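You operate a simulated robot arm through the tools that you are given. There is no shell and no other tool. Be economical: measure what you need, move in short steps, check, and stop when the job is done.

You are at the controls of a simulated two-armed robot. One attempt, no reset.

TASK
Hold the silver tray on the top of the crimping bench steady with one hand and put the red plug from the top of the crimping bench in it with the other.

Only the result counts: the job must be done as asked and must still hold three seconds after the hand-in. Knocking over, shifting, dropping, spilling or breaking anything else fails it.

THE ROBOT
Two 7-joint arms with two-finger parallel grippers on one trunk, on a base that drives. Base frame: it is fixed to the floor where the robot stands at the start and does not move with it; the origin is under the middle of the robot, x ahead of it, y to its left, z up; the surface under the hand at the start is at about z = 0.9. Units: m, degrees, N and s.
The left shoulder is at the start at [0.05, 0.209, 1.196], the right one opposite. With the tool pointing down near the work surface each hand reaches from about 0.28 to 0.92 m from the robot's upright axis, wherever it stands, measured 20 degrees to its own side. Places, roughly: red plug (4x4x4 cm) [0.6, 0.1, 0.9]; silver tray [2.25, 0.25, 1]. Payload 4.4 kg a hand.
The TCP of each hand is the grasp point between the finger pads, 0.023 m short of the fingertips. In the tool frame z runs along the fingers and y along their closing line. Largest opening 0.094 m; finger width 0.038, thickness 0.01; the body of the gripper, 0.054 by 0.096 m, starts 0.039 m behind the TCP.
Orientation is told as [roll, pitch, yaw] about the base's x, y, z axes, in that order, counted from this pose: with the fingers straight down and closing along the base's y, the tool's x points along the base's -x, its y along +y and its z along -z.

THE INTERFACE
- The arms move only by the tool jog_arm. It takes "left_plan", "right_plan" or both (then of equal length, played together; a hand with none holds still); each is one flat list of numbers, 7 for each row, row after row: the shift along the tool's x, y, z in units of 100 mm (1.0 is 100 mm), then the turn, a rotation vector about the tool's x, y, z in units of 45 degrees (1.0 is 45 degrees), then the gripper command, from -1 (shut) to 1 (fully open), values between in proportion. In form: [dx, dy, dz, ax, ay, az, hand, dx, dy, dz, ax, ay, az, hand, ...]. A call has 1 to 10 rows; each row is the pose to reach, as a shift and turn from the pose commanded when the call began, along the tool's axes at that moment. A call with a number of a shift or a turn outside -1 to 1 is refused whole. Each row takes 0.2 s and may step no farther than 0.05 m and 8.6 degrees from the row before; otherwise, or with a gripper value out of range, the whole call is refused. A pose out of reach is approached as far as the arm can. The call stops where the force on the tool passes 40 N (or 10 N more than at its start, if that is more) or the arm is blocked; 0.2 s more then pass. Each finger travels about 0.108 m/s and halts on what it meets, pressing with about 35 N; the grip force reading is that of the motor and also rises with nothing between the fingers. The clock runs only during rows and for 0.2 s after the last one: add rows that repeat a pose to give the fingers time. It gives the time, the measured TCP pose, the force on the tool (base axes), the opening and the grip force at its end, in the units of the frame above (readings bear some noise), with the torque about the TCP (base axes, N m) and any sound that the robot's microphone picked up.
- Cameras (640 x 400 px; columns grow to the right, rows downward): "scene" is now at [0.1597, 0.0219, 1.362]; the picture's right is [0.16, -0.99, 0.00], its down [-0.48, -0.08, -0.87] and it looks along [0.86, 0.14, -0.49] (base axes); focal length 269 px, centre (320, 200). "left" rides on the left gripper at [0.086, -0.016, -0.074] in its tool frame; the picture's right is [0.18, 0.98, 0.00], its down [-0.58, 0.11, -0.81] and it looks along [-0.79, 0.15, 0.59] (tool axes); focal length 243 px, centre (320, 200). "right" rides on the right gripper at [0.086, 0.016, -0.074] in its tool frame; the picture's right is [-0.18, 0.98, 0.00], its down [-0.58, -0.11, -0.81] and it looks along [-0.79, -0.15, 0.59] (tool axes); focal length 243 px, centre (320, 200). There is no depth. A picture from a camera that has moved, and an enlarged one, comes with that camera's place and axes in the base frame and with its lens. The place of the scene camera against the robot may be out by one fixed shift of up to 0.025 m in any direction.
- camera(camera): a new picture of that camera. It takes no simulated time.
- raise_lower(by): slides the trunk up (or, below 0, down) by that many m; the arms and the scene camera ride with it, the base frame stays. It gives what a move gives, with no picture.
- base_move(legs): drives the robot by 1 to 6 legs, each [ahead, left, turn to the left] in m, m and degrees, along the robot's own axes; the way and the turn of a leg run together, so that a leg with both is an arc; at most 1.5 m and 180 degrees a leg. The arms and the cameras ride along, it lands a little off, and it stops where it bumps. It gives what a move gives.
- head_to(pan, tilt): turns the head with the scene camera to pan (to the left, within 80 degrees either way) and tilt (down, from -29 to 69), counted from straight ahead of the robot. It gives what a move gives.
- zoom(camera, box): a new picture of the part [left, top, right, bottom] of that camera's present view, enlarged. It takes no simulated time.
- job_done(): hands the job in; it is judged then, once.

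Go step by step. Nothing tells you exact positions but the pictures and the camera data: compare them with the known pose of the tool, close in by small moves and look again before you grip or let go. The budget is 120 turns and 100 pictures, counting those below and the enlarged ones. Unless the task says otherwise, let go and move clear before handing in, and close with one line.

The tools are called after "Emit:" by a JSON object that holds its "op" and its "data". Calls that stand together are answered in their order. jog_arm: Moves the arms, as the interface text tells. Its arguments: {"type":"object","properties":{"left_plan":{"type":"array"},"right_plan":{"type":"array"}},"required":[]} The other tools are called the same way: raise_lower (by) slides the trunk up or down; base_move (legs) drives the base; head_to (pan, tilt) turns the head that bears the scene camera; camera (camera) takes a picture; zoom (camera, box) takes an enlarged picture of a part of a camera's view; job_done () hands the job in.

At the start:

```text
time: 0.0
left_eef_pos: [0.5103, 0.3059, 1.2025]
left_ee_rot: [0.0, 0.0, 0.1]
left_wrist_force: [-0.1, -0.1, -0.5]
left_wrist_torque: [0.02, 0.01, -0.01]
left_finger_gap: 0.0939
left_finger_force: 0.1
right_eef_pos: [0.5737, -0.1353, 1.1671]
right_ee_rot: [0.1, 0.0, 0.1]
right_wrist_force: [0.9, -0.3, 0.2]
right_wrist_torque: [0.0, 0.0, 0.0]
right_finger_gap: 0.0939
right_finger_force: 0.1
trunk travel left (down, up): [-0.275, 0.288]
robot x, y, heading: [0.0025, -0.0018, -0.2]
head pan, tilt: [8.9, 29.2]
```

scene: 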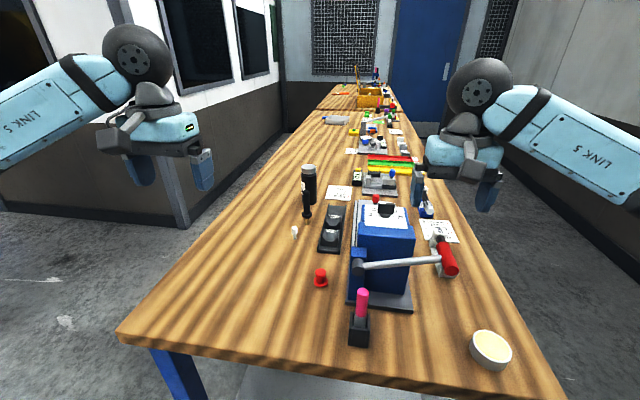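
right: 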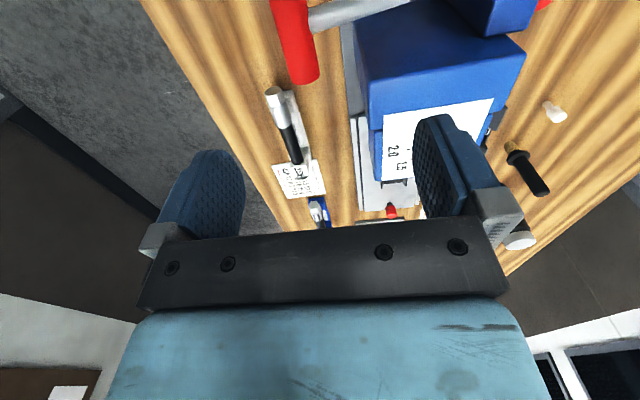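
left: 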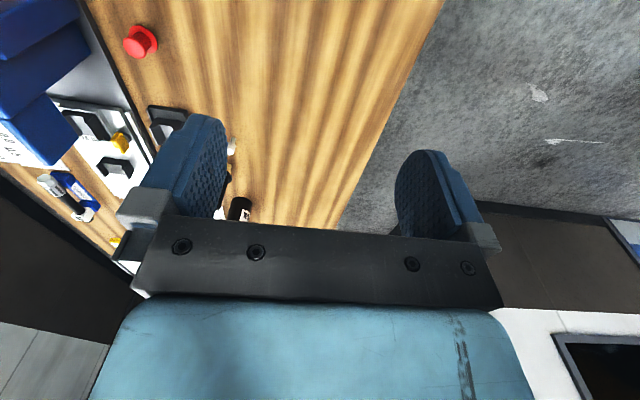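

I see the red plug at the near left of the lever press, at about (0.59, 0.09), and a pale tray far down the bench. I'll look closer at both first.

Emit:
{"op": "zoom", "data": {"camera": "scene", "box": [280, 60, 440, 160]}}

Emit:
{"op": "zoom", "data": {"camera": "scene", "box": [260, 200, 420, 300]}}

```text
4.00 times, centred on (360, 110) of scene
camera zoom: at [0.1597, 0.0219, 1.362], right [0.16, -0.99, 0.0], down [-0.48, -0.08, -0.87], along [0.86, 0.14, -0.49], focal length 1075 px, centre (160, 560)
```

zoom: 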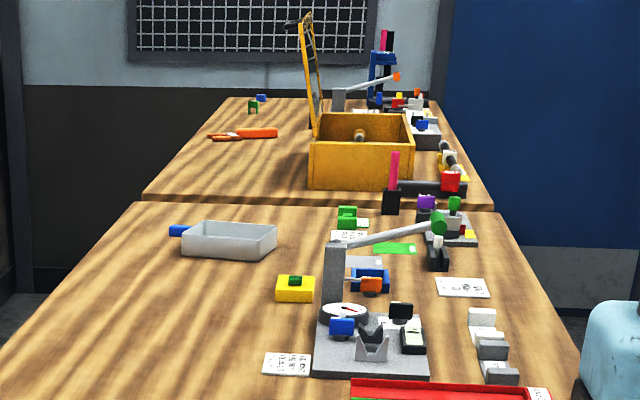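

```text
4.00 times, centred on (340, 250) of scene
camera zoom: at [0.1597, 0.0219, 1.362], right [0.16, -0.99, 0.0], down [-0.48, -0.08, -0.87], along [0.86, 0.14, -0.49], focal length 1075 px, centre (240, 0)
```

zoom: 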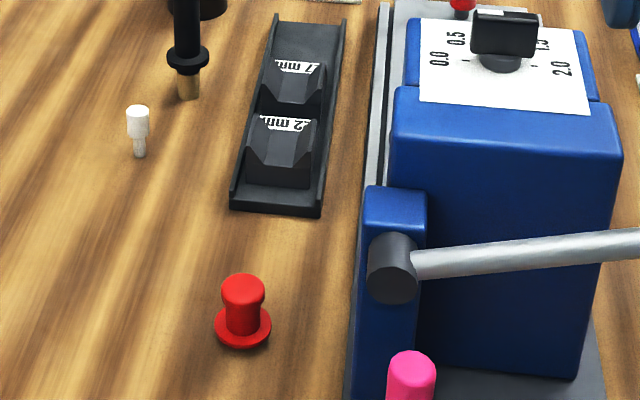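

The plug is a stem with a flange at the base, near the press, so I'll approach it with a partly opened left hand. I'm bringing the left hand nearer first and will look again.

Emit:
{"op": "jog_arm", "data": {"left_plan": [-0.2, -0.33, 0.24, 0, 0, 0, 0.4, -0.4, -0.67, 0.48, 0, 0, 0, 0.4, -0.6, -1.0, 0.72, 0, 0, 0, 0.4]}}

Emit:
{"op": "camera", "data": {"camera": "left"}}

Emit:
{"op": "camera", "data": {"camera": "scene"}}

```text
time: 0.8
left_eef_pos: [0.572, 0.2066, 1.1309]
left_ee_rot: [0.0, 0.2, 0.0]
left_wrist_force: [-0.2, -0.7, -1.3]
left_wrist_torque: [0.04, 0.01, 0.01]
left_finger_gap: 0.0657
left_finger_force: 0.1
right_eef_pos: [0.5747, -0.1358, 1.1664]
right_ee_rot: [0.2, 0.1, 0.0]
right_wrist_force: [0.2, -0.2, 0.5]
right_wrist_torque: [0.03, 0.03, 0.01]
right_finger_gap: 0.094
right_finger_force: 0.0
trunk travel left (down, up): [-0.275, 0.288]
robot x, y, heading: [0.0005, 0.0026, 0.2]
head pan, tilt: [8.9, 29.2]
```

```text
94 pictures are left
camera left: at [0.4875, 0.189, 1.2033], right [-0.18, 0.98, 0.0], down [0.58, 0.11, 0.81], along [0.79, 0.15, -0.59], focal length 243 px, centre (320, 200)
```

left: 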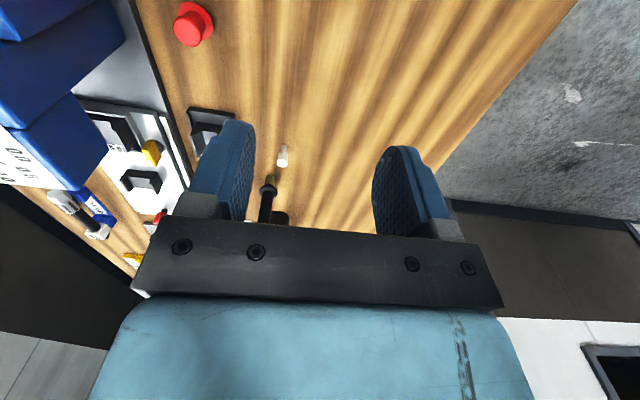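

```text
93 pictures are left
camera scene: at [0.161, 0.0209, 1.3619], right [0.16, -0.99, 0.0], down [-0.48, -0.08, -0.87], along [0.86, 0.14, -0.49], focal length 269 px, centre (320, 200)
```

scene: 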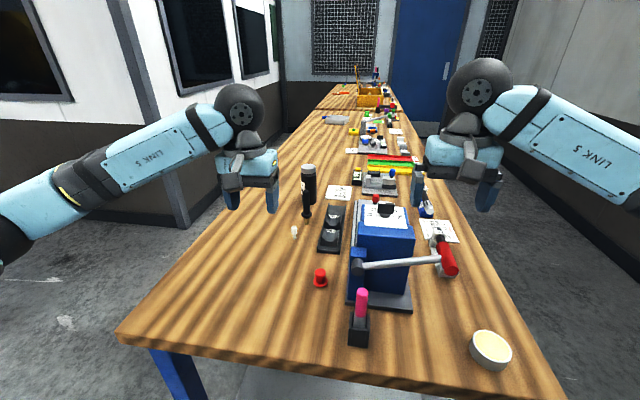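

The plug is at about (0.600, 0.083) from the hand camera, with the press plate edge at y≈0.017, so there is room. I'm moving nearly above it.

Emit:
{"op": "jog_arm", "data": {"left_plan": [-0.1, -0.4, 0.1, 0, 0, 0, 0.2, -0.2, -0.8, 0.2, 0, 0, 0, 0.2, -0.27, -1.0, 0.3, 0, 0, 0, 0.2]}}

Emit:
{"op": "camera", "data": {"camera": "left"}}

Emit:
{"op": "camera", "data": {"camera": "scene"}}

```text
time: 1.6
left_eef_pos: [0.6, 0.106, 1.0992]
left_ee_rot: [0.0, 0.0, -0.1]
left_wrist_force: [0.6, -0.4, -0.7]
left_wrist_torque: [0.01, 0.0, -0.03]
left_finger_gap: 0.0561
left_finger_force: 0.1
right_eef_pos: [0.5745, -0.1355, 1.1673]
right_ee_rot: [0.0, -0.1, -0.1]
right_wrist_force: [0.2, 0.1, 0.4]
right_wrist_torque: [0.03, -0.03, 0.01]
right_finger_gap: 0.094
right_finger_force: 0.0
trunk travel left (down, up): [-0.275, 0.288]
robot x, y, heading: [0.002, -0.001, -0.4]
head pan, tilt: [8.9, 29.2]
```

```text
92 pictures are left
camera left: at [0.5152, 0.0889, 1.1721], right [-0.18, 0.98, 0.0], down [0.58, 0.11, 0.81], along [0.79, 0.15, -0.59], focal length 243 px, centre (320, 200)
```

left: 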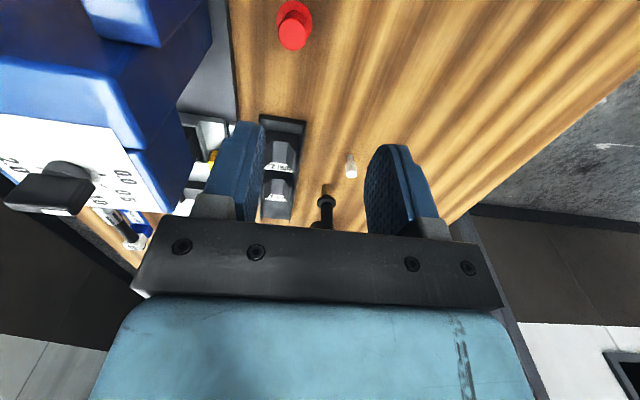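

```text
91 pictures are left
camera scene: at [0.1601, 0.0216, 1.362], right [0.16, -0.99, 0.0], down [-0.48, -0.08, -0.87], along [0.86, 0.14, -0.49], focal length 269 px, centre (320, 200)
```

scene: 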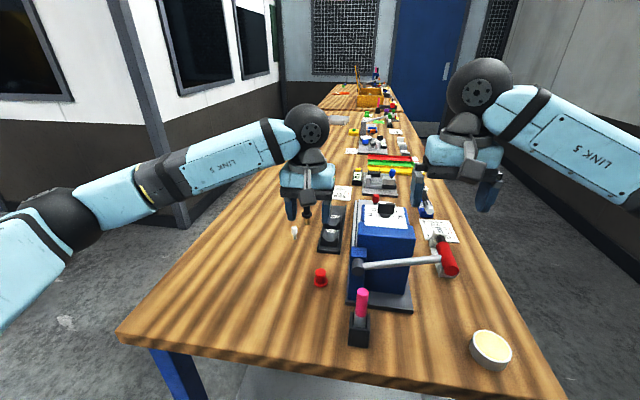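

The plug works out at (0.601, 0.082). I'm centring over it and descending partway.

Emit:
{"op": "jog_arm", "data": {"left_plan": [0, -0.24, 0.0, 0, 0, 0, 0.2, 0, -0.24, 0.4, 0, 0, 0, 0.2, 0, -0.24, 0.8, 0, 0, 0, 0.2, 0, -0.24, 1.0, 0, 0, 0, 0.2, 0, -0.24, 1.0, 0, 0, 0, 0.2]}}

Emit:
{"op": "camera", "data": {"camera": "left"}}

Emit:
{"op": "zoom", "data": {"camera": "scene", "box": [240, 180, 440, 305]}}

```text
time: 2.8
left_eef_pos: [0.5951, 0.0817, 1.0008]
left_ee_rot: [0.0, 0.0, 0.0]
left_wrist_force: [-0.5, 0.0, 0.3]
left_wrist_torque: [-0.01, 0.0, 0.02]
left_finger_gap: 0.0565
left_finger_force: 0.0
right_eef_pos: [0.5742, -0.1364, 1.1674]
right_ee_rot: [0.1, 0.0, 0.0]
right_wrist_force: [0.0, 0.3, 1.2]
right_wrist_torque: [0.01, -0.03, 0.0]
right_finger_gap: 0.0941
right_finger_force: 0.2
trunk travel left (down, up): [-0.275, 0.288]
robot x, y, heading: [-0.0021, -0.0, -0.2]
head pan, tilt: [8.9, 29.2]
```

```text
90 pictures are left
camera left: at [0.5099, 0.0661, 1.0725], right [-0.18, 0.98, 0.0], down [0.58, 0.11, 0.81], along [0.79, 0.15, -0.59], focal length 243 px, centre (320, 200)
```

left: 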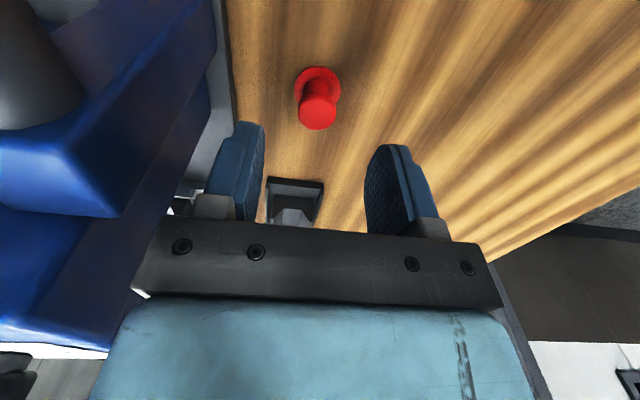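

```text
3.20 times, centred on (340, 242) of scene
camera zoom: at [0.1596, 0.0219, 1.362], right [0.16, -0.99, 0.0], down [-0.48, -0.08, -0.87], along [0.86, 0.14, -0.49], focal length 860 px, centre (256, 64)
```

zoom: 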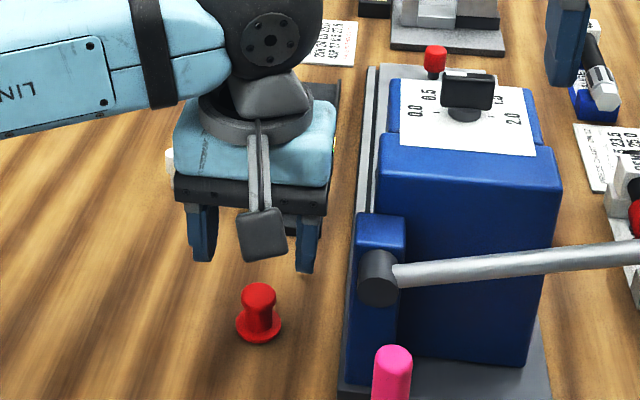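

The hand is centred over the plug and clear of the press. I'm descending to stem height.

Emit:
{"op": "jog_arm", "data": {"left_plan": [0, 0, 0.3, 0, 0, 0, 0.2, 0, 0, 0.5, 0, 0, 0, 0.2, 0, 0, 0.69, 0, 0, 0, 0.2, 0, 0, 0.69, 0, 0, 0, 0.2]}}

Emit:
{"op": "camera", "data": {"camera": "left"}}

Emit:
{"op": "zoom", "data": {"camera": "scene", "box": [260, 220, 420, 320]}}

```text
time: 3.8
left_eef_pos: [0.5988, 0.0868, 0.9335]
left_ee_rot: [0.0, 0.1, 0.0]
left_wrist_force: [-0.5, 0.1, -0.3]
left_wrist_torque: [-0.01, 0.01, 0.01]
left_finger_gap: 0.0566
left_finger_force: 0.0
right_eef_pos: [0.5723, -0.1365, 1.1681]
right_ee_rot: [0.1, 0.1, 0.0]
right_wrist_force: [0.6, -0.5, -0.1]
right_wrist_torque: [0.0, -0.03, 0.02]
right_finger_gap: 0.0941
right_finger_force: 0.0
trunk travel left (down, up): [-0.275, 0.288]
robot x, y, heading: [-0.0034, -0.0023, -0.1]
head pan, tilt: [8.9, 29.2]
```

```text
88 pictures are left
camera left: at [0.5133, 0.0689, 1.0055], right [-0.18, 0.98, 0.0], down [0.58, 0.11, 0.81], along [0.79, 0.15, -0.59], focal length 243 px, centre (320, 200)
```

left: 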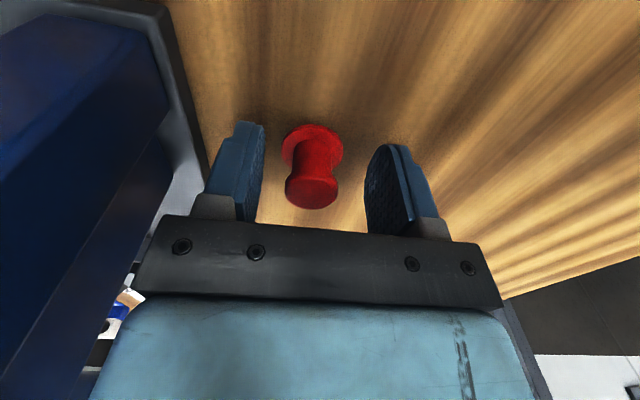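

```text
4.00 times, centred on (340, 270) of scene
camera zoom: at [0.1595, 0.0218, 1.3621], right [0.16, -0.99, 0.0], down [-0.48, -0.08, -0.87], along [0.86, 0.14, -0.49], focal length 1075 px, centre (240, -80)
```

zoom: 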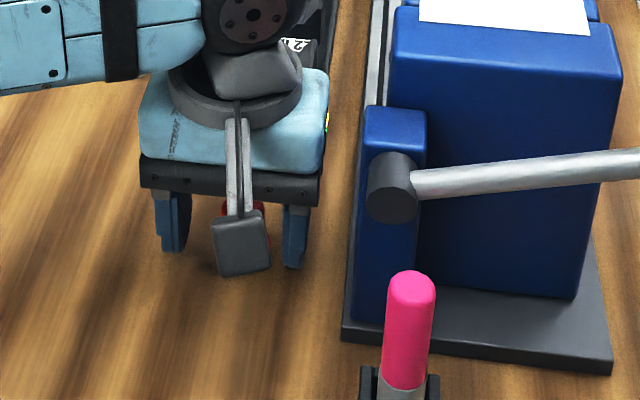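

The stem stands between the pads with the hand at its height. I'm closing the grip.

Emit:
{"op": "jog_arm", "data": {"left_plan": [0, 0, 0, 0, 0, 0, -0.2, 0, 0, 0, 0, 0, 0, -0.6, 0, 0, 0, 0, 0, 0, -1, 0, 0, 0, 0, 0, 0, -1]}}

Emit:
{"op": "camera", "data": {"camera": "left"}}

```text
time: 4.8
left_eef_pos: [0.5988, 0.0862, 0.933]
left_ee_rot: [0.0, -0.1, 0.0]
left_wrist_force: [0.5, 3.0, 7.3]
left_wrist_torque: [0.07, -0.04, 0.03]
left_finger_gap: 0.027
left_finger_force: 34.9
right_eef_pos: [0.574, -0.1358, 1.1673]
right_ee_rot: [-0.1, -0.1, 0.1]
right_wrist_force: [0.0, -0.3, 0.0]
right_wrist_torque: [-0.04, -0.02, -0.01]
right_finger_gap: 0.0942
right_finger_force: 0.1
trunk travel left (down, up): [-0.275, 0.288]
robot x, y, heading: [0.0006, -0.0009, -0.0]
head pan, tilt: [8.9, 29.2]
```

```text
86 pictures are left
camera left: at [0.5133, 0.0693, 1.0064], right [-0.18, 0.98, 0.0], down [0.58, 0.11, 0.81], along [0.79, 0.15, -0.59], focal length 243 px, centre (320, 200)
```

left: 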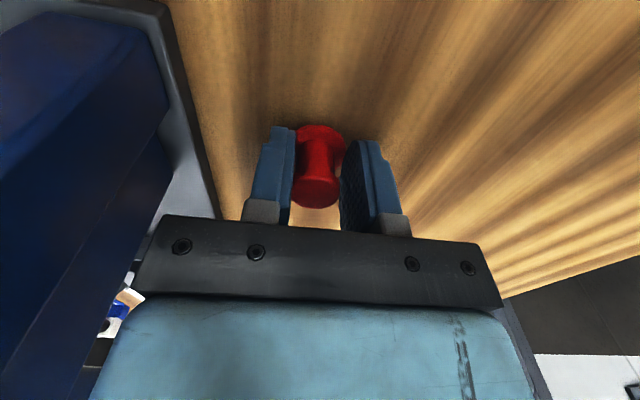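

The plug is gripped (gap 27 mm, 35 N). I'm lifting straight up.

Emit:
{"op": "jog_arm", "data": {"left_plan": [0, 0, -0.25, 0, 0, 0, -1, 0, 0, -0.5, 0, 0, 0, -1, 0, 0, -0.75, 0, 0, 0, -1, 0, 0, -1.0, 0, 0, 0, -1]}}

Emit:
{"op": "jog_arm", "data": {"left_plan": [0, 0, -0.4, 0, 0, 0, -1, 0, 0, -0.8, 0, 0, 0, -1, 0.2, 0.3, -1.0, 0, 0, 0, -1, 0.5, 0.6, -1.0, 0, 0, 0, -1, 0.7, 0.9, -1.0, 0, 0, 0, -1]}}

Emit:
{"op": "raise_lower", "data": {"by": 0.25}}

Emit:
{"op": "camera", "data": {"camera": "left"}}

Emit:
{"op": "head_to", "data": {"pan": 70, "tilt": 35}}

Emit:
{"op": "camera", "data": {"camera": "scene"}}

```text
time: 5.8
left_eef_pos: [0.5969, 0.0798, 1.0345]
left_ee_rot: [0.0, 0.0, 0.0]
left_wrist_force: [-0.3, -0.2, -0.6]
left_wrist_torque: [-0.03, 0.02, 0.01]
left_finger_gap: 0.0214
left_finger_force: 34.8
right_eef_pos: [0.5737, -0.1359, 1.1673]
right_ee_rot: [0.0, 0.0, 0.1]
right_wrist_force: [0.4, 0.0, 0.1]
right_wrist_torque: [-0.04, 0.03, 0.0]
right_finger_gap: 0.0941
right_finger_force: 0.0
trunk travel left (down, up): [-0.275, 0.288]
robot x, y, heading: [-0.0053, 0.0044, -0.2]
head pan, tilt: [8.9, 29.2]
```

```text
time: 7.0
left_eef_pos: [0.5246, 0.1756, 1.1344]
left_ee_rot: [-0.1, 0.1, 0.0]
left_wrist_force: [-1.0, -0.5, -0.1]
left_wrist_torque: [-0.01, 0.03, -0.01]
left_finger_gap: 0.0213
left_finger_force: 35.3
right_eef_pos: [0.5739, -0.1346, 1.1678]
right_ee_rot: [-0.1, 0.0, 0.1]
right_wrist_force: [0.1, 0.3, 0.1]
right_wrist_torque: [-0.01, -0.05, 0.03]
right_finger_gap: 0.0943
right_finger_force: 0.1
trunk travel left (down, up): [-0.275, 0.288]
robot x, y, heading: [-0.0003, -0.0007, 0.3]
head pan, tilt: [8.9, 29.2]
```

```text
time: 9.6
left_eef_pos: [0.5262, 0.1738, 1.3834]
left_ee_rot: [0.0, 0.1, -0.1]
left_wrist_force: [0.6, 0.3, -0.2]
left_wrist_torque: [0.01, 0.0, -0.01]
left_finger_gap: 0.0214
left_finger_force: 34.8
right_eef_pos: [0.574, -0.1363, 1.4158]
right_ee_rot: [0.1, 0.0, 0.0]
right_wrist_force: [0.1, 0.8, -0.7]
right_wrist_torque: [0.02, 0.02, 0.01]
right_finger_gap: 0.094
right_finger_force: 0.1
trunk travel left (down, up): [-0.525, 0.038]
robot x, y, heading: [0.0013, 0.0018, -0.1]
head pan, tilt: [8.9, 29.2]
```

```text
85 pictures are left
camera left: at [0.4398, 0.1566, 1.4565], right [-0.18, 0.98, 0.0], down [0.58, 0.11, 0.81], along [0.79, 0.15, -0.59], focal length 243 px, centre (320, 200)
```

left: 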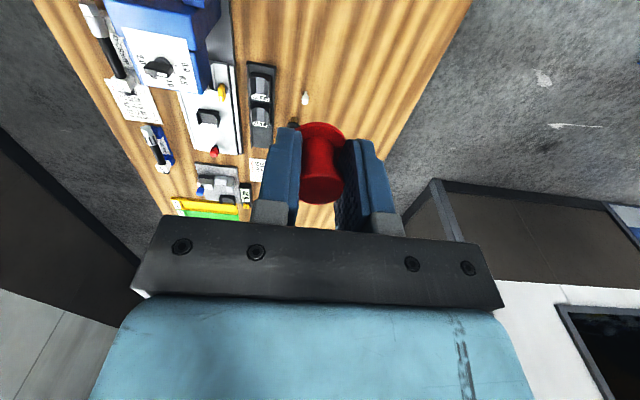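

```text
time: 10.9
left_eef_pos: [0.5254, 0.1733, 1.3844]
left_ee_rot: [-0.1, 0.0, 0.0]
left_wrist_force: [0.3, 1.5, 0.2]
left_wrist_torque: [0.01, 0.04, 0.0]
left_finger_gap: 0.0212
left_finger_force: 34.6
right_eef_pos: [0.5735, -0.1362, 1.4174]
right_ee_rot: [0.0, -0.1, 0.0]
right_wrist_force: [0.0, 0.2, 0.7]
right_wrist_torque: [-0.01, -0.01, -0.02]
right_finger_gap: 0.0941
right_finger_force: 0.1
trunk travel left (down, up): [-0.525, 0.038]
robot x, y, heading: [0.0019, 0.0008, 0.2]
head pan, tilt: [70.0, 35.0]
```

```text
84 pictures are left
camera scene: at [0.1003, 0.0905, 1.603], right [0.94, -0.34, 0.0], down [-0.2, -0.54, -0.82], along [0.28, 0.77, -0.57], focal length 269 px, centre (320, 200)
```

scene: 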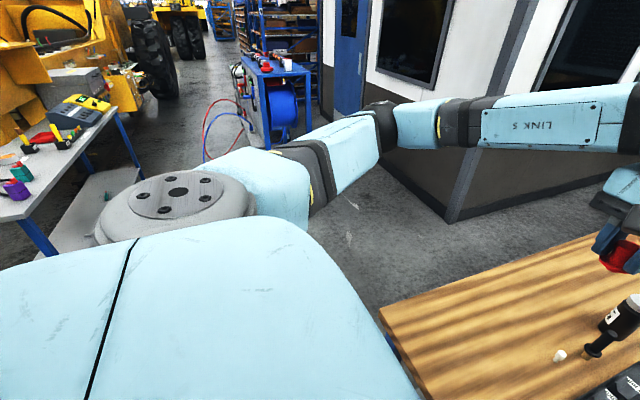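

The plug is held and the trunk is raised. The left aisle is clear (wall corner at about x 1.9, y 1.6), so I'll slide left, turn right to face the bench, and check.

Emit:
{"op": "base_move", "data": {"legs": [[0, 0.93, 0], [0, 0, -90]]}}

Emit:
{"op": "head_to", "data": {"pan": 60, "tilt": 35}}

Emit:
{"op": "camera", "data": {"camera": "scene"}}

```text
time: 23.3
left_eef_pos: [0.168, 0.4026, 1.3832]
left_ee_rot: [0.1, 0.0, -91.7]
left_wrist_force: [0.2, -0.9, 0.5]
left_wrist_torque: [0.0, -0.01, 0.02]
left_finger_gap: 0.0213
left_finger_force: 35.1
right_eef_pos: [-0.1429, 0.3621, 1.417]
right_ee_rot: [0.0, 0.1, -91.7]
right_wrist_force: [0.1, 0.4, 1.2]
right_wrist_torque: [0.04, 0.02, 0.0]
right_finger_gap: 0.0937
right_finger_force: 0.0
trunk travel left (down, up): [-0.525, 0.038]
robot x, y, heading: [0.0093, 0.9358, -92.1]
head pan, tilt: [70.0, 35.0]
```

```text
time: 24.0
left_eef_pos: [0.1672, 0.4023, 1.3828]
left_ee_rot: [0.0, 0.1, -91.6]
left_wrist_force: [-0.5, -0.3, -1.0]
left_wrist_torque: [-0.01, 0.04, -0.01]
left_finger_gap: 0.0213
left_finger_force: 34.5
right_eef_pos: [-0.1433, 0.3617, 1.4169]
right_ee_rot: [0.1, 0.1, -91.7]
right_wrist_force: [-0.7, 0.0, 0.0]
right_wrist_torque: [0.02, -0.01, 0.0]
right_finger_gap: 0.0938
right_finger_force: 0.0
trunk travel left (down, up): [-0.525, 0.038]
robot x, y, heading: [0.0065, 0.936, -91.7]
head pan, tilt: [60.0, 35.0]
```

```text
83 pictures are left
camera scene: at [0.0849, 0.8263, 1.603], right [-0.52, -0.85, 0.0], down [-0.49, 0.3, -0.82], along [0.7, -0.43, -0.57], focal length 269 px, centre (320, 200)
```

scene: 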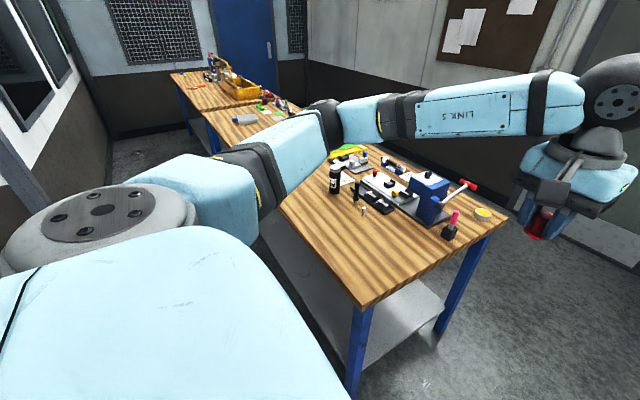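

The bench and aisle are clear, and the arms are well above the items. I'm correcting the heading and sliding along the bench.

Emit:
{"op": "base_move", "data": {"legs": [[0, 0, 1.7], [0, 1.1, 0]]}}

Emit:
{"op": "camera", "data": {"camera": "scene"}}

```text
time: 34.3
left_eef_pos: [1.2954, 0.4235, 1.3845]
left_ee_rot: [0.0, 0.0, -88.6]
left_wrist_force: [0.6, 0.4, -0.3]
left_wrist_torque: [-0.01, 0.0, -0.02]
left_finger_gap: 0.0211
left_finger_force: 34.8
right_eef_pos: [0.987, 0.3687, 1.4175]
right_ee_rot: [0.1, 0.0, -88.7]
right_wrist_force: [0.0, 0.8, 0.3]
right_wrist_torque: [0.04, 0.05, 0.0]
right_finger_gap: 0.0939
right_finger_force: 0.0
trunk travel left (down, up): [-0.525, 0.038]
robot x, y, heading: [1.1107, 0.947, -88.6]
head pan, tilt: [60.0, 35.0]
```

```text
82 pictures are left
camera scene: at [1.192, 0.8425, 1.603], right [-0.48, -0.88, 0.0], down [-0.5, 0.28, -0.82], along [0.72, -0.39, -0.57], focal length 269 px, centre (320, 200)
```

scene: 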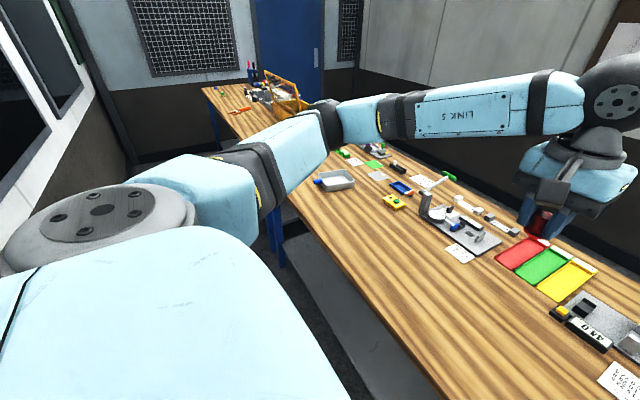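

The tray is at roughly (2.2, 0.23) with a blue item beside its far end. I'm sliding on until it sits in front of me.

Emit:
{"op": "base_move", "data": {"legs": [[0, 0, -1.4], [0.02, 1.08, 0]]}}

Emit:
{"op": "head_to", "data": {"pan": 0, "tilt": 48}}

Emit:
{"op": "camera", "data": {"camera": "scene"}}

Emit:
{"op": "camera", "data": {"camera": "right"}}

```text
time: 44.4
left_eef_pos: [2.3492, 0.3877, 1.385]
left_ee_rot: [0.0, 0.0, -90.7]
left_wrist_force: [0.5, 1.6, 0.0]
left_wrist_torque: [0.04, 0.03, 0.0]
left_finger_gap: 0.0201
left_finger_force: 35.3
right_eef_pos: [2.0386, 0.3435, 1.416]
right_ee_rot: [0.0, 0.0, -90.8]
right_wrist_force: [-0.6, 0.3, 0.4]
right_wrist_torque: [0.01, 0.02, -0.01]
right_finger_gap: 0.0938
right_finger_force: 0.2
trunk travel left (down, up): [-0.525, 0.038]
robot x, y, heading: [2.1781, 0.9154, -90.7]
head pan, tilt: [60.0, 35.0]
```

```text
time: 45.6
left_eef_pos: [2.3484, 0.3885, 1.3845]
left_ee_rot: [0.0, 0.0, -90.8]
left_wrist_force: [0.3, 0.0, -0.6]
left_wrist_torque: [-0.01, 0.01, -0.01]
left_finger_gap: 0.02
left_finger_force: 35.1
right_eef_pos: [2.0383, 0.3433, 1.417]
right_ee_rot: [0.0, 0.0, -90.8]
right_wrist_force: [0.8, 0.9, 0.5]
right_wrist_torque: [-0.01, -0.02, -0.02]
right_finger_gap: 0.0939
right_finger_force: 0.0
trunk travel left (down, up): [-0.525, 0.038]
robot x, y, heading: [2.1833, 0.9168, -90.7]
head pan, tilt: [0.0, 48.0]
```

```text
81 pictures are left
camera scene: at [2.1828, 0.7773, 1.584], right [-1.0, 0.01, 0.0], down [0.01, 0.74, -0.67], along [-0.01, -0.67, -0.74], focal length 269 px, centre (320, 200)
```

scene: 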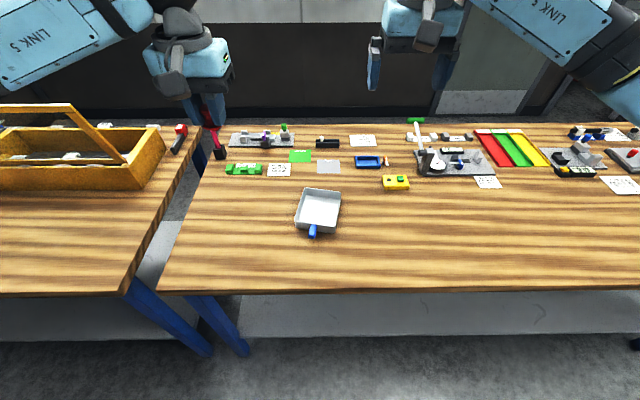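

```text
80 pictures are left
camera right: at [2.055, 0.4301, 1.492], right [0.98, -0.2, 0.0], down [-0.12, -0.58, 0.81], along [-0.16, -0.79, -0.59], focal length 243 px, centre (320, 200)
```

right: 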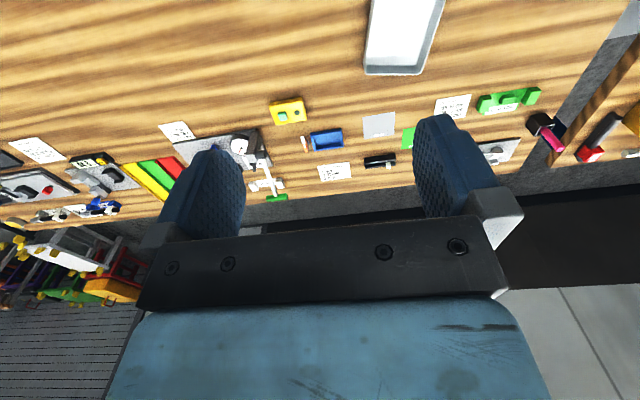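

The tray is right ahead at about (2.18, 0.23), with a blue handle pointing toward me at about (2.20, 0.30). I'll grip the handle with the right hand, so I lower the trunk and look closely.

Emit:
{"op": "raise_lower", "data": {"by": -0.22}}

Emit:
{"op": "zoom", "data": {"camera": "scene", "box": [260, 150, 420, 250]}}

Emit:
{"op": "camera", "data": {"camera": "scene"}}

```text
time: 48.0
left_eef_pos: [2.3488, 0.3892, 1.1646]
left_ee_rot: [0.0, 0.0, -90.8]
left_wrist_force: [-0.8, 0.0, 0.3]
left_wrist_torque: [0.0, -0.02, 0.02]
left_finger_gap: 0.0202
left_finger_force: 34.8
right_eef_pos: [2.0388, 0.3442, 1.198]
right_ee_rot: [0.0, 0.0, -90.8]
right_wrist_force: [1.0, 0.5, -0.1]
right_wrist_torque: [-0.03, 0.03, -0.03]
right_finger_gap: 0.0941
right_finger_force: 0.1
trunk travel left (down, up): [-0.305, 0.258]
robot x, y, heading: [2.1799, 0.9098, -91.0]
head pan, tilt: [0.0, 48.0]
```

```text
4.00 times, centred on (340, 200) of scene
camera zoom: at [2.1827, 0.7775, 1.3641], right [-1.0, 0.01, 0.0], down [0.01, 0.74, -0.67], along [-0.01, -0.67, -0.74], focal length 1075 px, centre (240, 200)
```

zoom: 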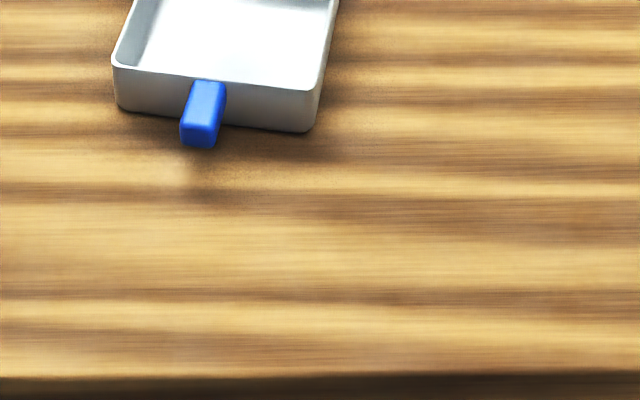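

```text
78 pictures are left
camera scene: at [2.1827, 0.7775, 1.3641], right [-1.0, 0.01, 0.0], down [0.01, 0.74, -0.67], along [-0.01, -0.67, -0.74], focal length 269 px, centre (320, 200)
```

scene: 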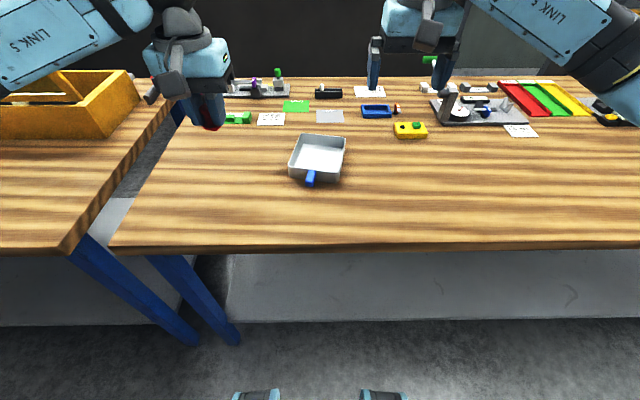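

The tray spans about x 2.12–2.24, y 0.16–0.29 with its rim at z≈0.937, and the handle runs from y 0.296 to 0.334 at x≈2.198. I'm bringing the right hand toward the handle with a slight forward tilt and the left hand a bit outward.

Emit:
{"op": "jog_arm", "data": {"right_plan": [0, 0.25, 0.25, 0, -0.08, 0, 0, 0, 0.5, 0.5, 0, -0.16, 0, 0, 0, 0.75, 0.75, 0, -0.25, 0, 0, 0, 1.0, 1.0, 0, -0.333, 0, 0, 0, 1.0, 1.0, 0, -0.333, 0, 0], "left_plan": [0, 0.1, 0, 0, 0, 0, -1, 0, 0.2, 0, 0, 0, 0, -1, 0, 0.3, 0, 0, 0, 0, -1, 0, 0.4, 0, 0, 0, 0, -1, 0, 0.4, 0, 0, 0, 0, -1]}}

Emit:
{"op": "camera", "data": {"camera": "right"}}

Emit:
{"op": "camera", "data": {"camera": "scene"}}

```text
time: 49.2
left_eef_pos: [2.3889, 0.3885, 1.1636]
left_ee_rot: [0.2, 0.0, -90.8]
left_wrist_force: [-0.2, -0.4, -0.2]
left_wrist_torque: [0.02, -0.03, -0.02]
left_finger_gap: 0.0203
left_finger_force: 34.3
right_eef_pos: [2.1382, 0.3429, 1.0987]
right_ee_rot: [0.1, -15.0, -90.9]
right_wrist_force: [-0.4, 1.0, 0.7]
right_wrist_torque: [0.0, -0.02, 0.01]
right_finger_gap: 0.047
right_finger_force: 0.0
trunk travel left (down, up): [-0.305, 0.258]
robot x, y, heading: [2.1854, 0.9144, -90.7]
head pan, tilt: [0.0, 48.0]
```

```text
77 pictures are left
camera right: at [2.1552, 0.4458, 1.1495], right [0.98, -0.19, 0.05], down [-0.11, -0.35, 0.93], along [-0.16, -0.92, -0.37], focal length 243 px, centre (320, 200)
```

right: 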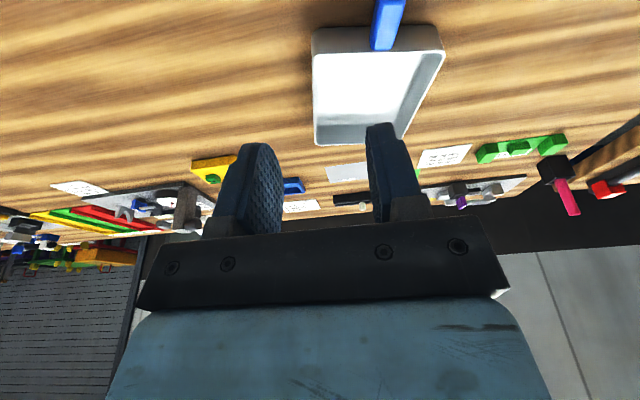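

```text
76 pictures are left
camera scene: at [2.1818, 0.7775, 1.3641], right [-1.0, 0.01, 0.0], down [0.01, 0.74, -0.67], along [-0.01, -0.67, -0.74], focal length 269 px, centre (320, 200)
```

scene: 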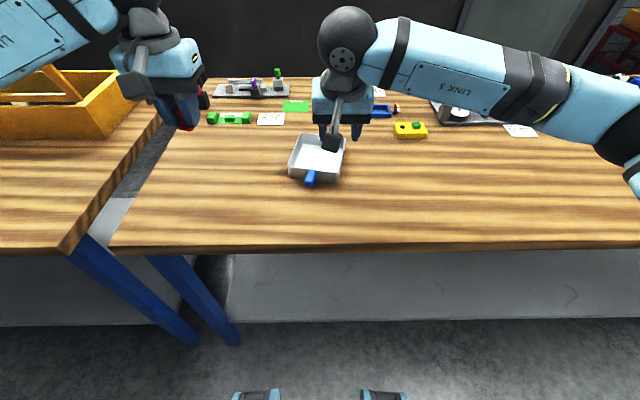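

The hand camera shows the tray turned about 13°, with the handle running from about (2.193, 0.270) to (2.203, 0.31). I'm lining the right hand up over the handle's outer part.

Emit:
{"op": "jog_arm", "data": {"right_plan": [-0.036, 0.164, 0.24, 0.018, 0, 0.067, 0.2, -0.072, 0.328, 0.485, 0.036, 0, 0.134, 0.2, -0.108, 0.492, 0.73, 0.054, 0, 0.2, 0.2, -0.144, 0.656, 0.97, 0.072, 0, 0.268, 0.2, -0.144, 0.656, 0.97, 0.072, 0, 0.268, 0.2]}}

Emit:
{"op": "camera", "data": {"camera": "right"}}

Emit:
{"op": "zoom", "data": {"camera": "scene", "box": [240, 100, 400, 200]}}

```text
time: 50.4
left_eef_pos: [2.3884, 0.3872, 1.1633]
left_ee_rot: [0.0, 0.0, -90.8]
left_wrist_force: [-0.5, 0.3, 0.4]
left_wrist_torque: [0.01, 0.02, -0.03]
left_finger_gap: 0.0201
left_finger_force: 34.8
right_eef_pos: [2.2012, 0.3021, 1.0056]
right_ee_rot: [0.1, -15.0, -103.3]
right_wrist_force: [-0.1, 0.5, -0.1]
right_wrist_torque: [-0.01, -0.01, 0.0]
right_finger_gap: 0.0564
right_finger_force: 0.0
trunk travel left (down, up): [-0.305, 0.258]
robot x, y, heading: [2.1808, 0.9145, -90.9]
head pan, tilt: [0.0, 48.0]
```

```text
75 pictures are left
camera right: at [2.2407, 0.3986, 1.0559], right [0.92, -0.4, 0.05], down [-0.19, -0.32, 0.93], along [-0.36, -0.86, -0.37], focal length 243 px, centre (320, 200)
```

right: 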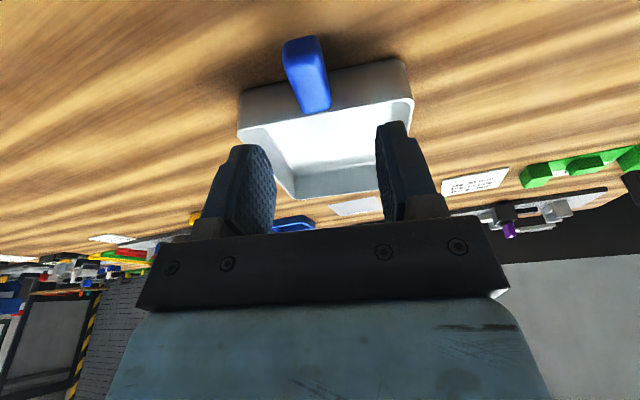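

```text
4.00 times, centred on (320, 150) of scene
camera zoom: at [2.1822, 0.7777, 1.3641], right [-1.0, 0.01, 0.0], down [0.01, 0.74, -0.67], along [-0.01, -0.67, -0.74], focal length 1075 px, centre (320, 400)
```

zoom: 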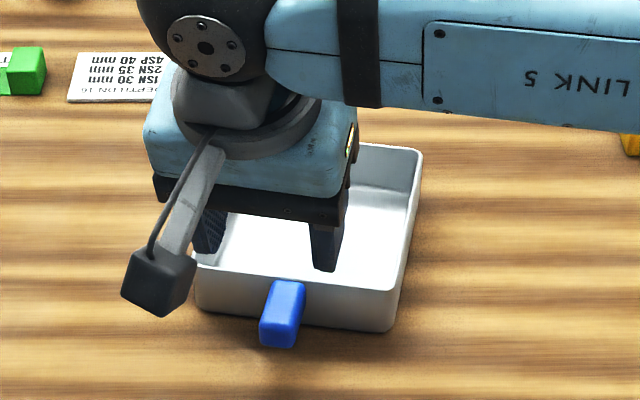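

The handle is between the open fingers in line with the hand. I'm descending onto it.

Emit:
{"op": "jog_arm", "data": {"right_plan": [0.063, -0.02, 0.234, 0, 0, 0, 0.3, 0.125, -0.02, 0.467, 0, 0, 0, 0.3, 0.188, -0.02, 0.7, 0, 0, 0, 0.3, 0.188, -0.02, 0.7, 0, 0, 0, 0.3]}}

Emit:
{"op": "camera", "data": {"camera": "right"}}

Emit:
{"op": "zoom", "data": {"camera": "scene", "box": [240, 110, 400, 210]}}

```text
time: 51.4
left_eef_pos: [2.3891, 0.3882, 1.1636]
left_ee_rot: [0.0, 0.1, -90.8]
left_wrist_force: [1.0, 0.4, 0.2]
left_wrist_torque: [0.02, 0.01, 0.02]
left_finger_gap: 0.02
left_finger_force: 35.4
right_eef_pos: [2.2028, 0.3023, 0.9359]
right_ee_rot: [0.0, -15.0, -103.3]
right_wrist_force: [-0.6, -0.3, 0.5]
right_wrist_torque: [-0.03, -0.01, 0.01]
right_finger_gap: 0.061
right_finger_force: 0.1
trunk travel left (down, up): [-0.305, 0.258]
robot x, y, heading: [2.1794, 0.9124, -91.0]
head pan, tilt: [0.0, 48.0]
```

```text
73 pictures are left
camera right: at [2.2416, 0.4001, 0.985], right [0.92, -0.4, 0.05], down [-0.19, -0.32, 0.93], along [-0.36, -0.86, -0.37], focal length 243 px, centre (320, 200)
```

right: 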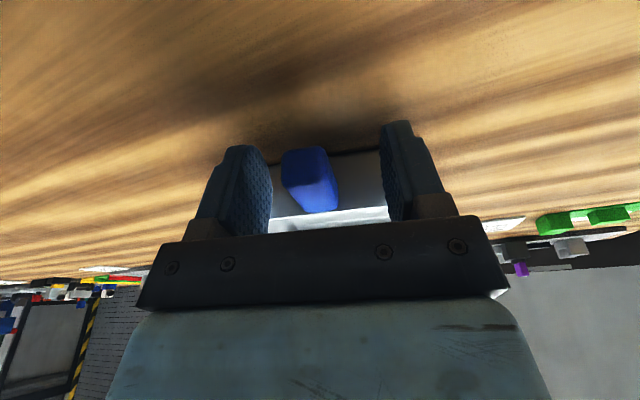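

```text
4.00 times, centred on (320, 160) of scene
camera zoom: at [2.1826, 0.7775, 1.3641], right [-1.0, 0.01, 0.0], down [0.01, 0.74, -0.67], along [-0.01, -0.67, -0.74], focal length 1075 px, centre (320, 360)
```

zoom: 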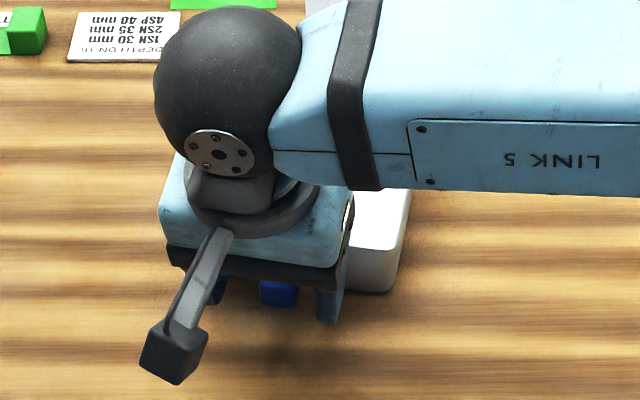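

The handle is between the fingers but about 6 mm off centre. I'm shifting slightly and looking again.

Emit:
{"op": "jog_arm", "data": {"right_plan": [0, -0.06, 0, 0, 0, 0, 0.3, 0, -0.06, 0, 0, 0, 0, 0.1]}}

Emit:
{"op": "zoom", "data": {"camera": "right", "box": [200, 100, 440, 250]}}

```text
time: 52.0
left_eef_pos: [2.3903, 0.3882, 1.1641]
left_ee_rot: [0.2, -0.1, -90.8]
left_wrist_force: [0.0, 0.5, 0.2]
left_wrist_torque: [0.02, -0.04, 0.02]
left_finger_gap: 0.0201
left_finger_force: 34.7
right_eef_pos: [2.1958, 0.3059, 0.9349]
right_ee_rot: [0.0, -15.0, -103.4]
right_wrist_force: [-0.8, 0.7, 0.9]
right_wrist_torque: [0.0, -0.03, 0.01]
right_finger_gap: 0.0516
right_finger_force: 0.1
trunk travel left (down, up): [-0.305, 0.258]
robot x, y, heading: [2.1803, 0.9171, -90.6]
head pan, tilt: [0.0, 48.0]
```

```text
2.67 times, centred on (320, 175) of right
camera zoom: at [2.2347, 0.4019, 0.9848], right [0.92, -0.4, 0.05], down [-0.19, -0.32, 0.93], along [-0.36, -0.86, -0.37], focal length 647 px, centre (320, 267)
```

zoom: 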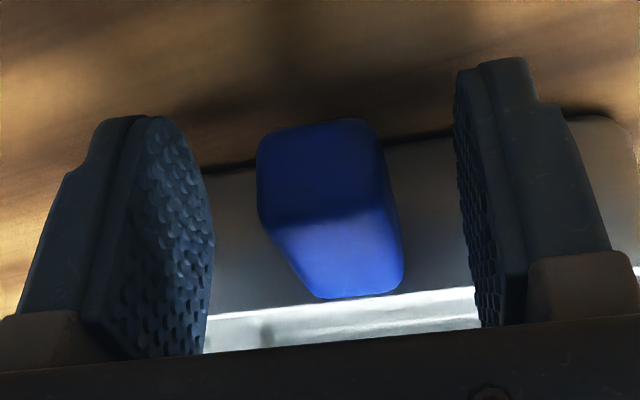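

It's well centred now. I'm closing on the handle.

Emit:
{"op": "jog_arm", "data": {"right_plan": [0, 0, 0, 0, 0, 0, -0.2, 0, 0, 0, 0, 0, 0, -0.5, 0, 0, 0, 0, 0, 0, -1, 0, 0, 0, 0, 0, 0, -1]}}

Emit:
{"op": "camera", "data": {"camera": "right"}}

Emit:
{"op": "camera", "data": {"camera": "left"}}

Emit:
{"op": "camera", "data": {"camera": "scene"}}

```text
time: 53.0
left_eef_pos: [2.3904, 0.3876, 1.1633]
left_ee_rot: [0.0, 0.0, -90.8]
left_wrist_force: [-0.6, -0.9, 0.4]
left_wrist_torque: [-0.01, 0.02, -0.04]
left_finger_gap: 0.0198
left_finger_force: 34.7
right_eef_pos: [2.1966, 0.305, 0.9347]
right_ee_rot: [0.0, -15.0, -103.4]
right_wrist_force: [-0.4, -0.2, 0.7]
right_wrist_torque: [0.05, -0.04, -0.1]
right_finger_gap: 0.0218
right_finger_force: 35.0
trunk travel left (down, up): [-0.305, 0.258]
robot x, y, heading: [2.1841, 0.9132, -90.7]
head pan, tilt: [0.0, 48.0]
```

```text
70 pictures are left
camera right: at [2.2344, 0.4018, 0.985], right [0.92, -0.4, 0.05], down [-0.19, -0.32, 0.93], along [-0.36, -0.86, -0.37], focal length 243 px, centre (320, 200)
```

right: 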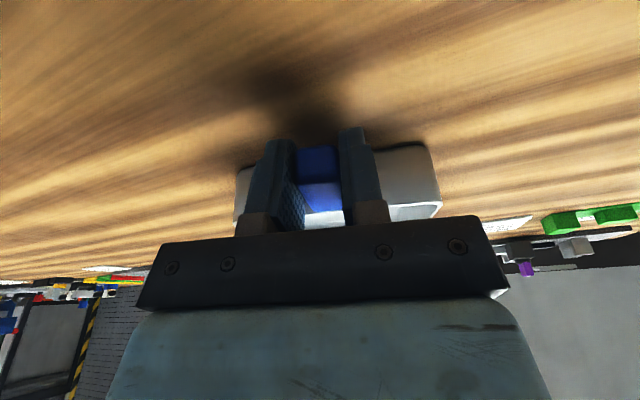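

```text
69 pictures are left
camera left: at [2.375, 0.4738, 1.2363], right [0.99, 0.17, 0.0], down [0.1, -0.58, 0.81], along [0.14, -0.79, -0.59], focal length 243 px, centre (320, 200)
```

left: 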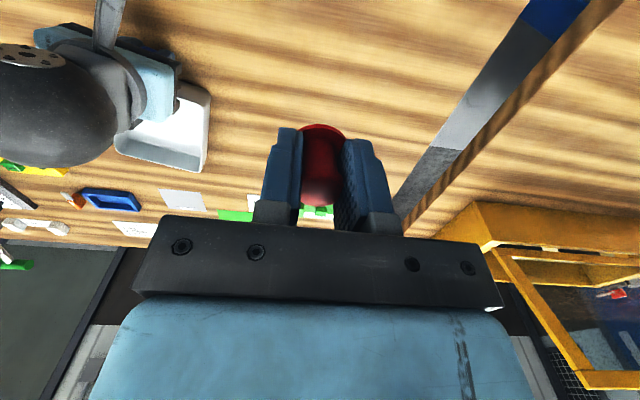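

```text
68 pictures are left
camera scene: at [2.1827, 0.7774, 1.364], right [-1.0, 0.01, 0.0], down [0.01, 0.74, -0.67], along [-0.01, -0.67, -0.74], focal length 269 px, centre (320, 200)
```

scene: 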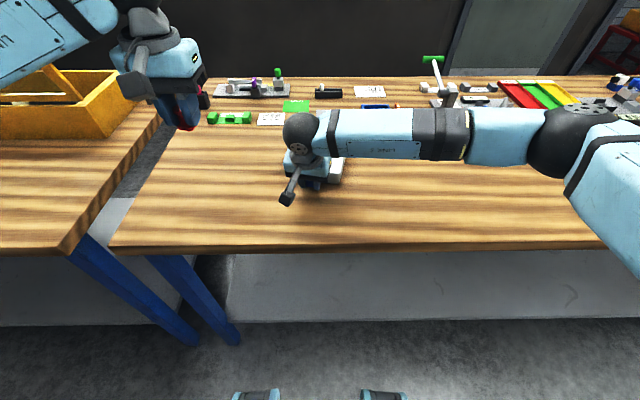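

The handle is gripped (22 mm, 35 N), and the tray has not moved noticeably. Next I bring the left hand forward while turning it, so its camera bracket points away from the right hand.

Emit:
{"op": "jog_arm", "data": {"left_plan": [-0.17, 0, 0, 0, 0, 0.17, -1, -0.34, 0, 0, 0, 0, 0.34, -1, -0.5, 0, 0, 0, 0, 0.5, -1, -0.67, 0, 0, 0, 0, 0.67, -1, -0.84, 0, 0, 0, 0, 0.84, -1, -1.0, 0, 0, 0, 0, 1.0, -1, -1.0, 0, 0, 0, 0, 1.0, -1]}}

Emit:
{"op": "camera", "data": {"camera": "scene"}}

Emit:
{"op": "camera", "data": {"camera": "left"}}

```text
time: 54.6
left_eef_pos: [2.3872, 0.2876, 1.1653]
left_ee_rot: [0.1, 0.0, -135.9]
left_wrist_force: [-1.1, 0.3, -0.1]
left_wrist_torque: [-0.01, -0.01, 0.01]
left_finger_gap: 0.02
left_finger_force: 34.7
right_eef_pos: [2.196, 0.3055, 0.9349]
right_ee_rot: [0.0, -15.0, -103.3]
right_wrist_force: [0.0, 1.1, 1.6]
right_wrist_torque: [0.0, -0.04, -0.06]
right_finger_gap: 0.0217
right_finger_force: 34.4
trunk travel left (down, up): [-0.305, 0.258]
robot x, y, heading: [2.1863, 0.918, -90.7]
head pan, tilt: [0.0, 48.0]
```

```text
67 pictures are left
camera scene: at [2.1826, 0.7775, 1.364], right [-1.0, 0.01, 0.0], down [0.01, 0.74, -0.67], along [-0.01, -0.67, -0.74], focal length 269 px, centre (320, 200)
```

scene: 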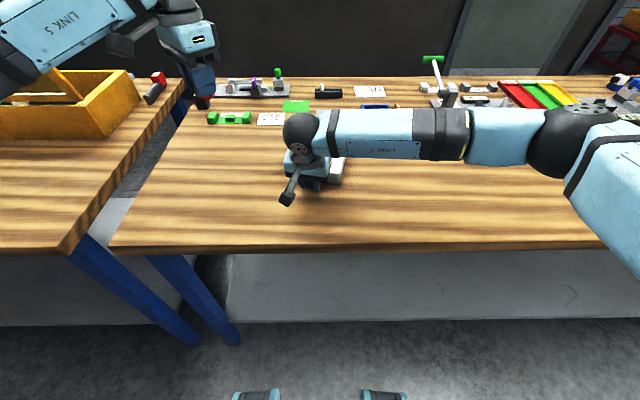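

```text
66 pictures are left
camera left: at [2.4392, 0.359, 1.2385], right [0.82, -0.58, 0.0], down [-0.34, -0.48, 0.81], along [-0.47, -0.66, -0.59], focal length 243 px, centre (320, 200)
```

left: 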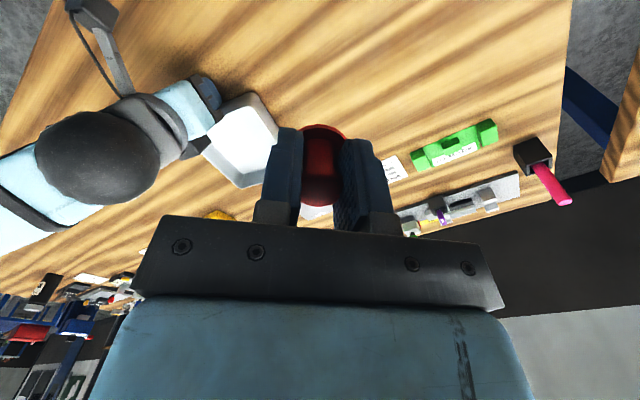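

The forearms stay well apart. I'm finishing the turn and moving farther forward before coming in sideways over the tray's far half.

Emit:
{"op": "jog_arm", "data": {"left_plan": [-0.16, 0.07, 0, 0, 0, 0.17, -1, -0.32, 0.14, 0, 0, 0, 0.34, -1, -0.48, 0.21, 0, 0, 0, 0.5, -1, -0.64, 0.28, 0, 0, 0, 0.67, -1, -0.8, 0.35, 0, 0, 0, 0.84, -1, -0.95, 0.42, 0, 0, 0, 1.0, -1, -0.95, 0.42, 0, 0, 0, 1.0, -1]}}

Emit:
{"op": "camera", "data": {"camera": "scene"}}

Emit:
{"op": "camera", "data": {"camera": "left"}}

```text
time: 56.2
left_eef_pos: [2.2608, 0.4072, 1.2018]
left_ee_rot: [0.1, 3.1, -165.8]
left_wrist_force: [1.0, 0.7, -1.2]
left_wrist_torque: [-0.01, 0.03, -0.01]
left_finger_gap: 0.0199
left_finger_force: 35.4
left hand out of reach, approached as far as the arm can: row 1, 2, 3, 4, 5, 6, 7
right_eef_pos: [2.1971, 0.3062, 0.9332]
right_ee_rot: [0.0, -15.0, -103.2]
right_wrist_force: [0.0, -0.3, -1.7]
right_wrist_torque: [0.15, 0.03, -0.04]
right_finger_gap: 0.0218
right_finger_force: 35.0
trunk travel left (down, up): [-0.305, 0.258]
robot x, y, heading: [2.1844, 0.9138, -90.9]
head pan, tilt: [0.0, 48.0]
```

```text
65 pictures are left
camera scene: at [2.1842, 0.7783, 1.364], right [-1.0, 0.01, 0.0], down [0.01, 0.74, -0.67], along [-0.01, -0.67, -0.74], focal length 269 px, centre (320, 200)
```

scene: 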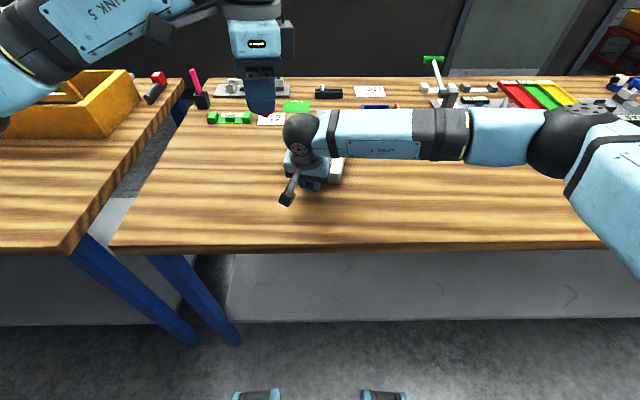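

```text
64 pictures are left
camera left: at [2.337, 0.4432, 1.2785], right [0.42, -0.91, 0.01], down [-0.58, -0.26, 0.77], along [-0.7, -0.33, -0.63], focal length 243 px, centre (320, 200)
```

left: 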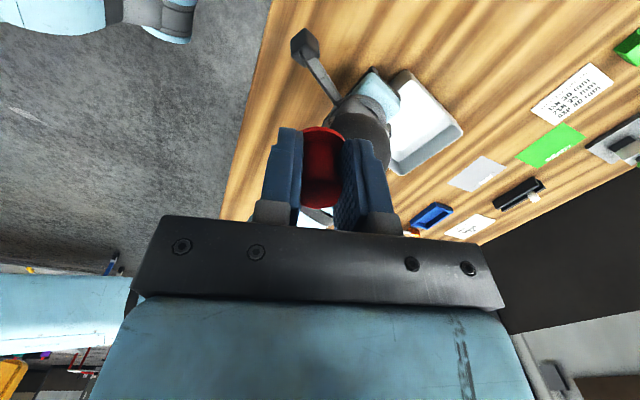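

The full turn is beyond the left wrist's range and the hand drifted back above the right one, touching nothing. I'm testing with a small upward move and a slight turn back.

Emit:
{"op": "jog_arm", "data": {"left_plan": [0, 0, -0.3, 0, 0, -0.15, -1]}}

```text
time: 56.6
left_eef_pos: [2.2493, 0.4106, 1.2247]
left_ee_rot: [0.5, 3.1, -158.9]
left_wrist_force: [-0.2, -0.4, 0.1]
left_wrist_torque: [0.0, -0.02, 0.0]
left_finger_gap: 0.0203
left_finger_force: 34.9
right_eef_pos: [2.1935, 0.3058, 0.9347]
right_ee_rot: [-0.1, -15.0, -103.5]
right_wrist_force: [0.0, 0.6, -2.1]
right_wrist_torque: [0.19, -0.07, -0.03]
right_finger_gap: 0.0215
right_finger_force: 34.9
trunk travel left (down, up): [-0.305, 0.258]
robot x, y, heading: [2.1826, 0.9138, -90.8]
head pan, tilt: [0.0, 48.0]
```

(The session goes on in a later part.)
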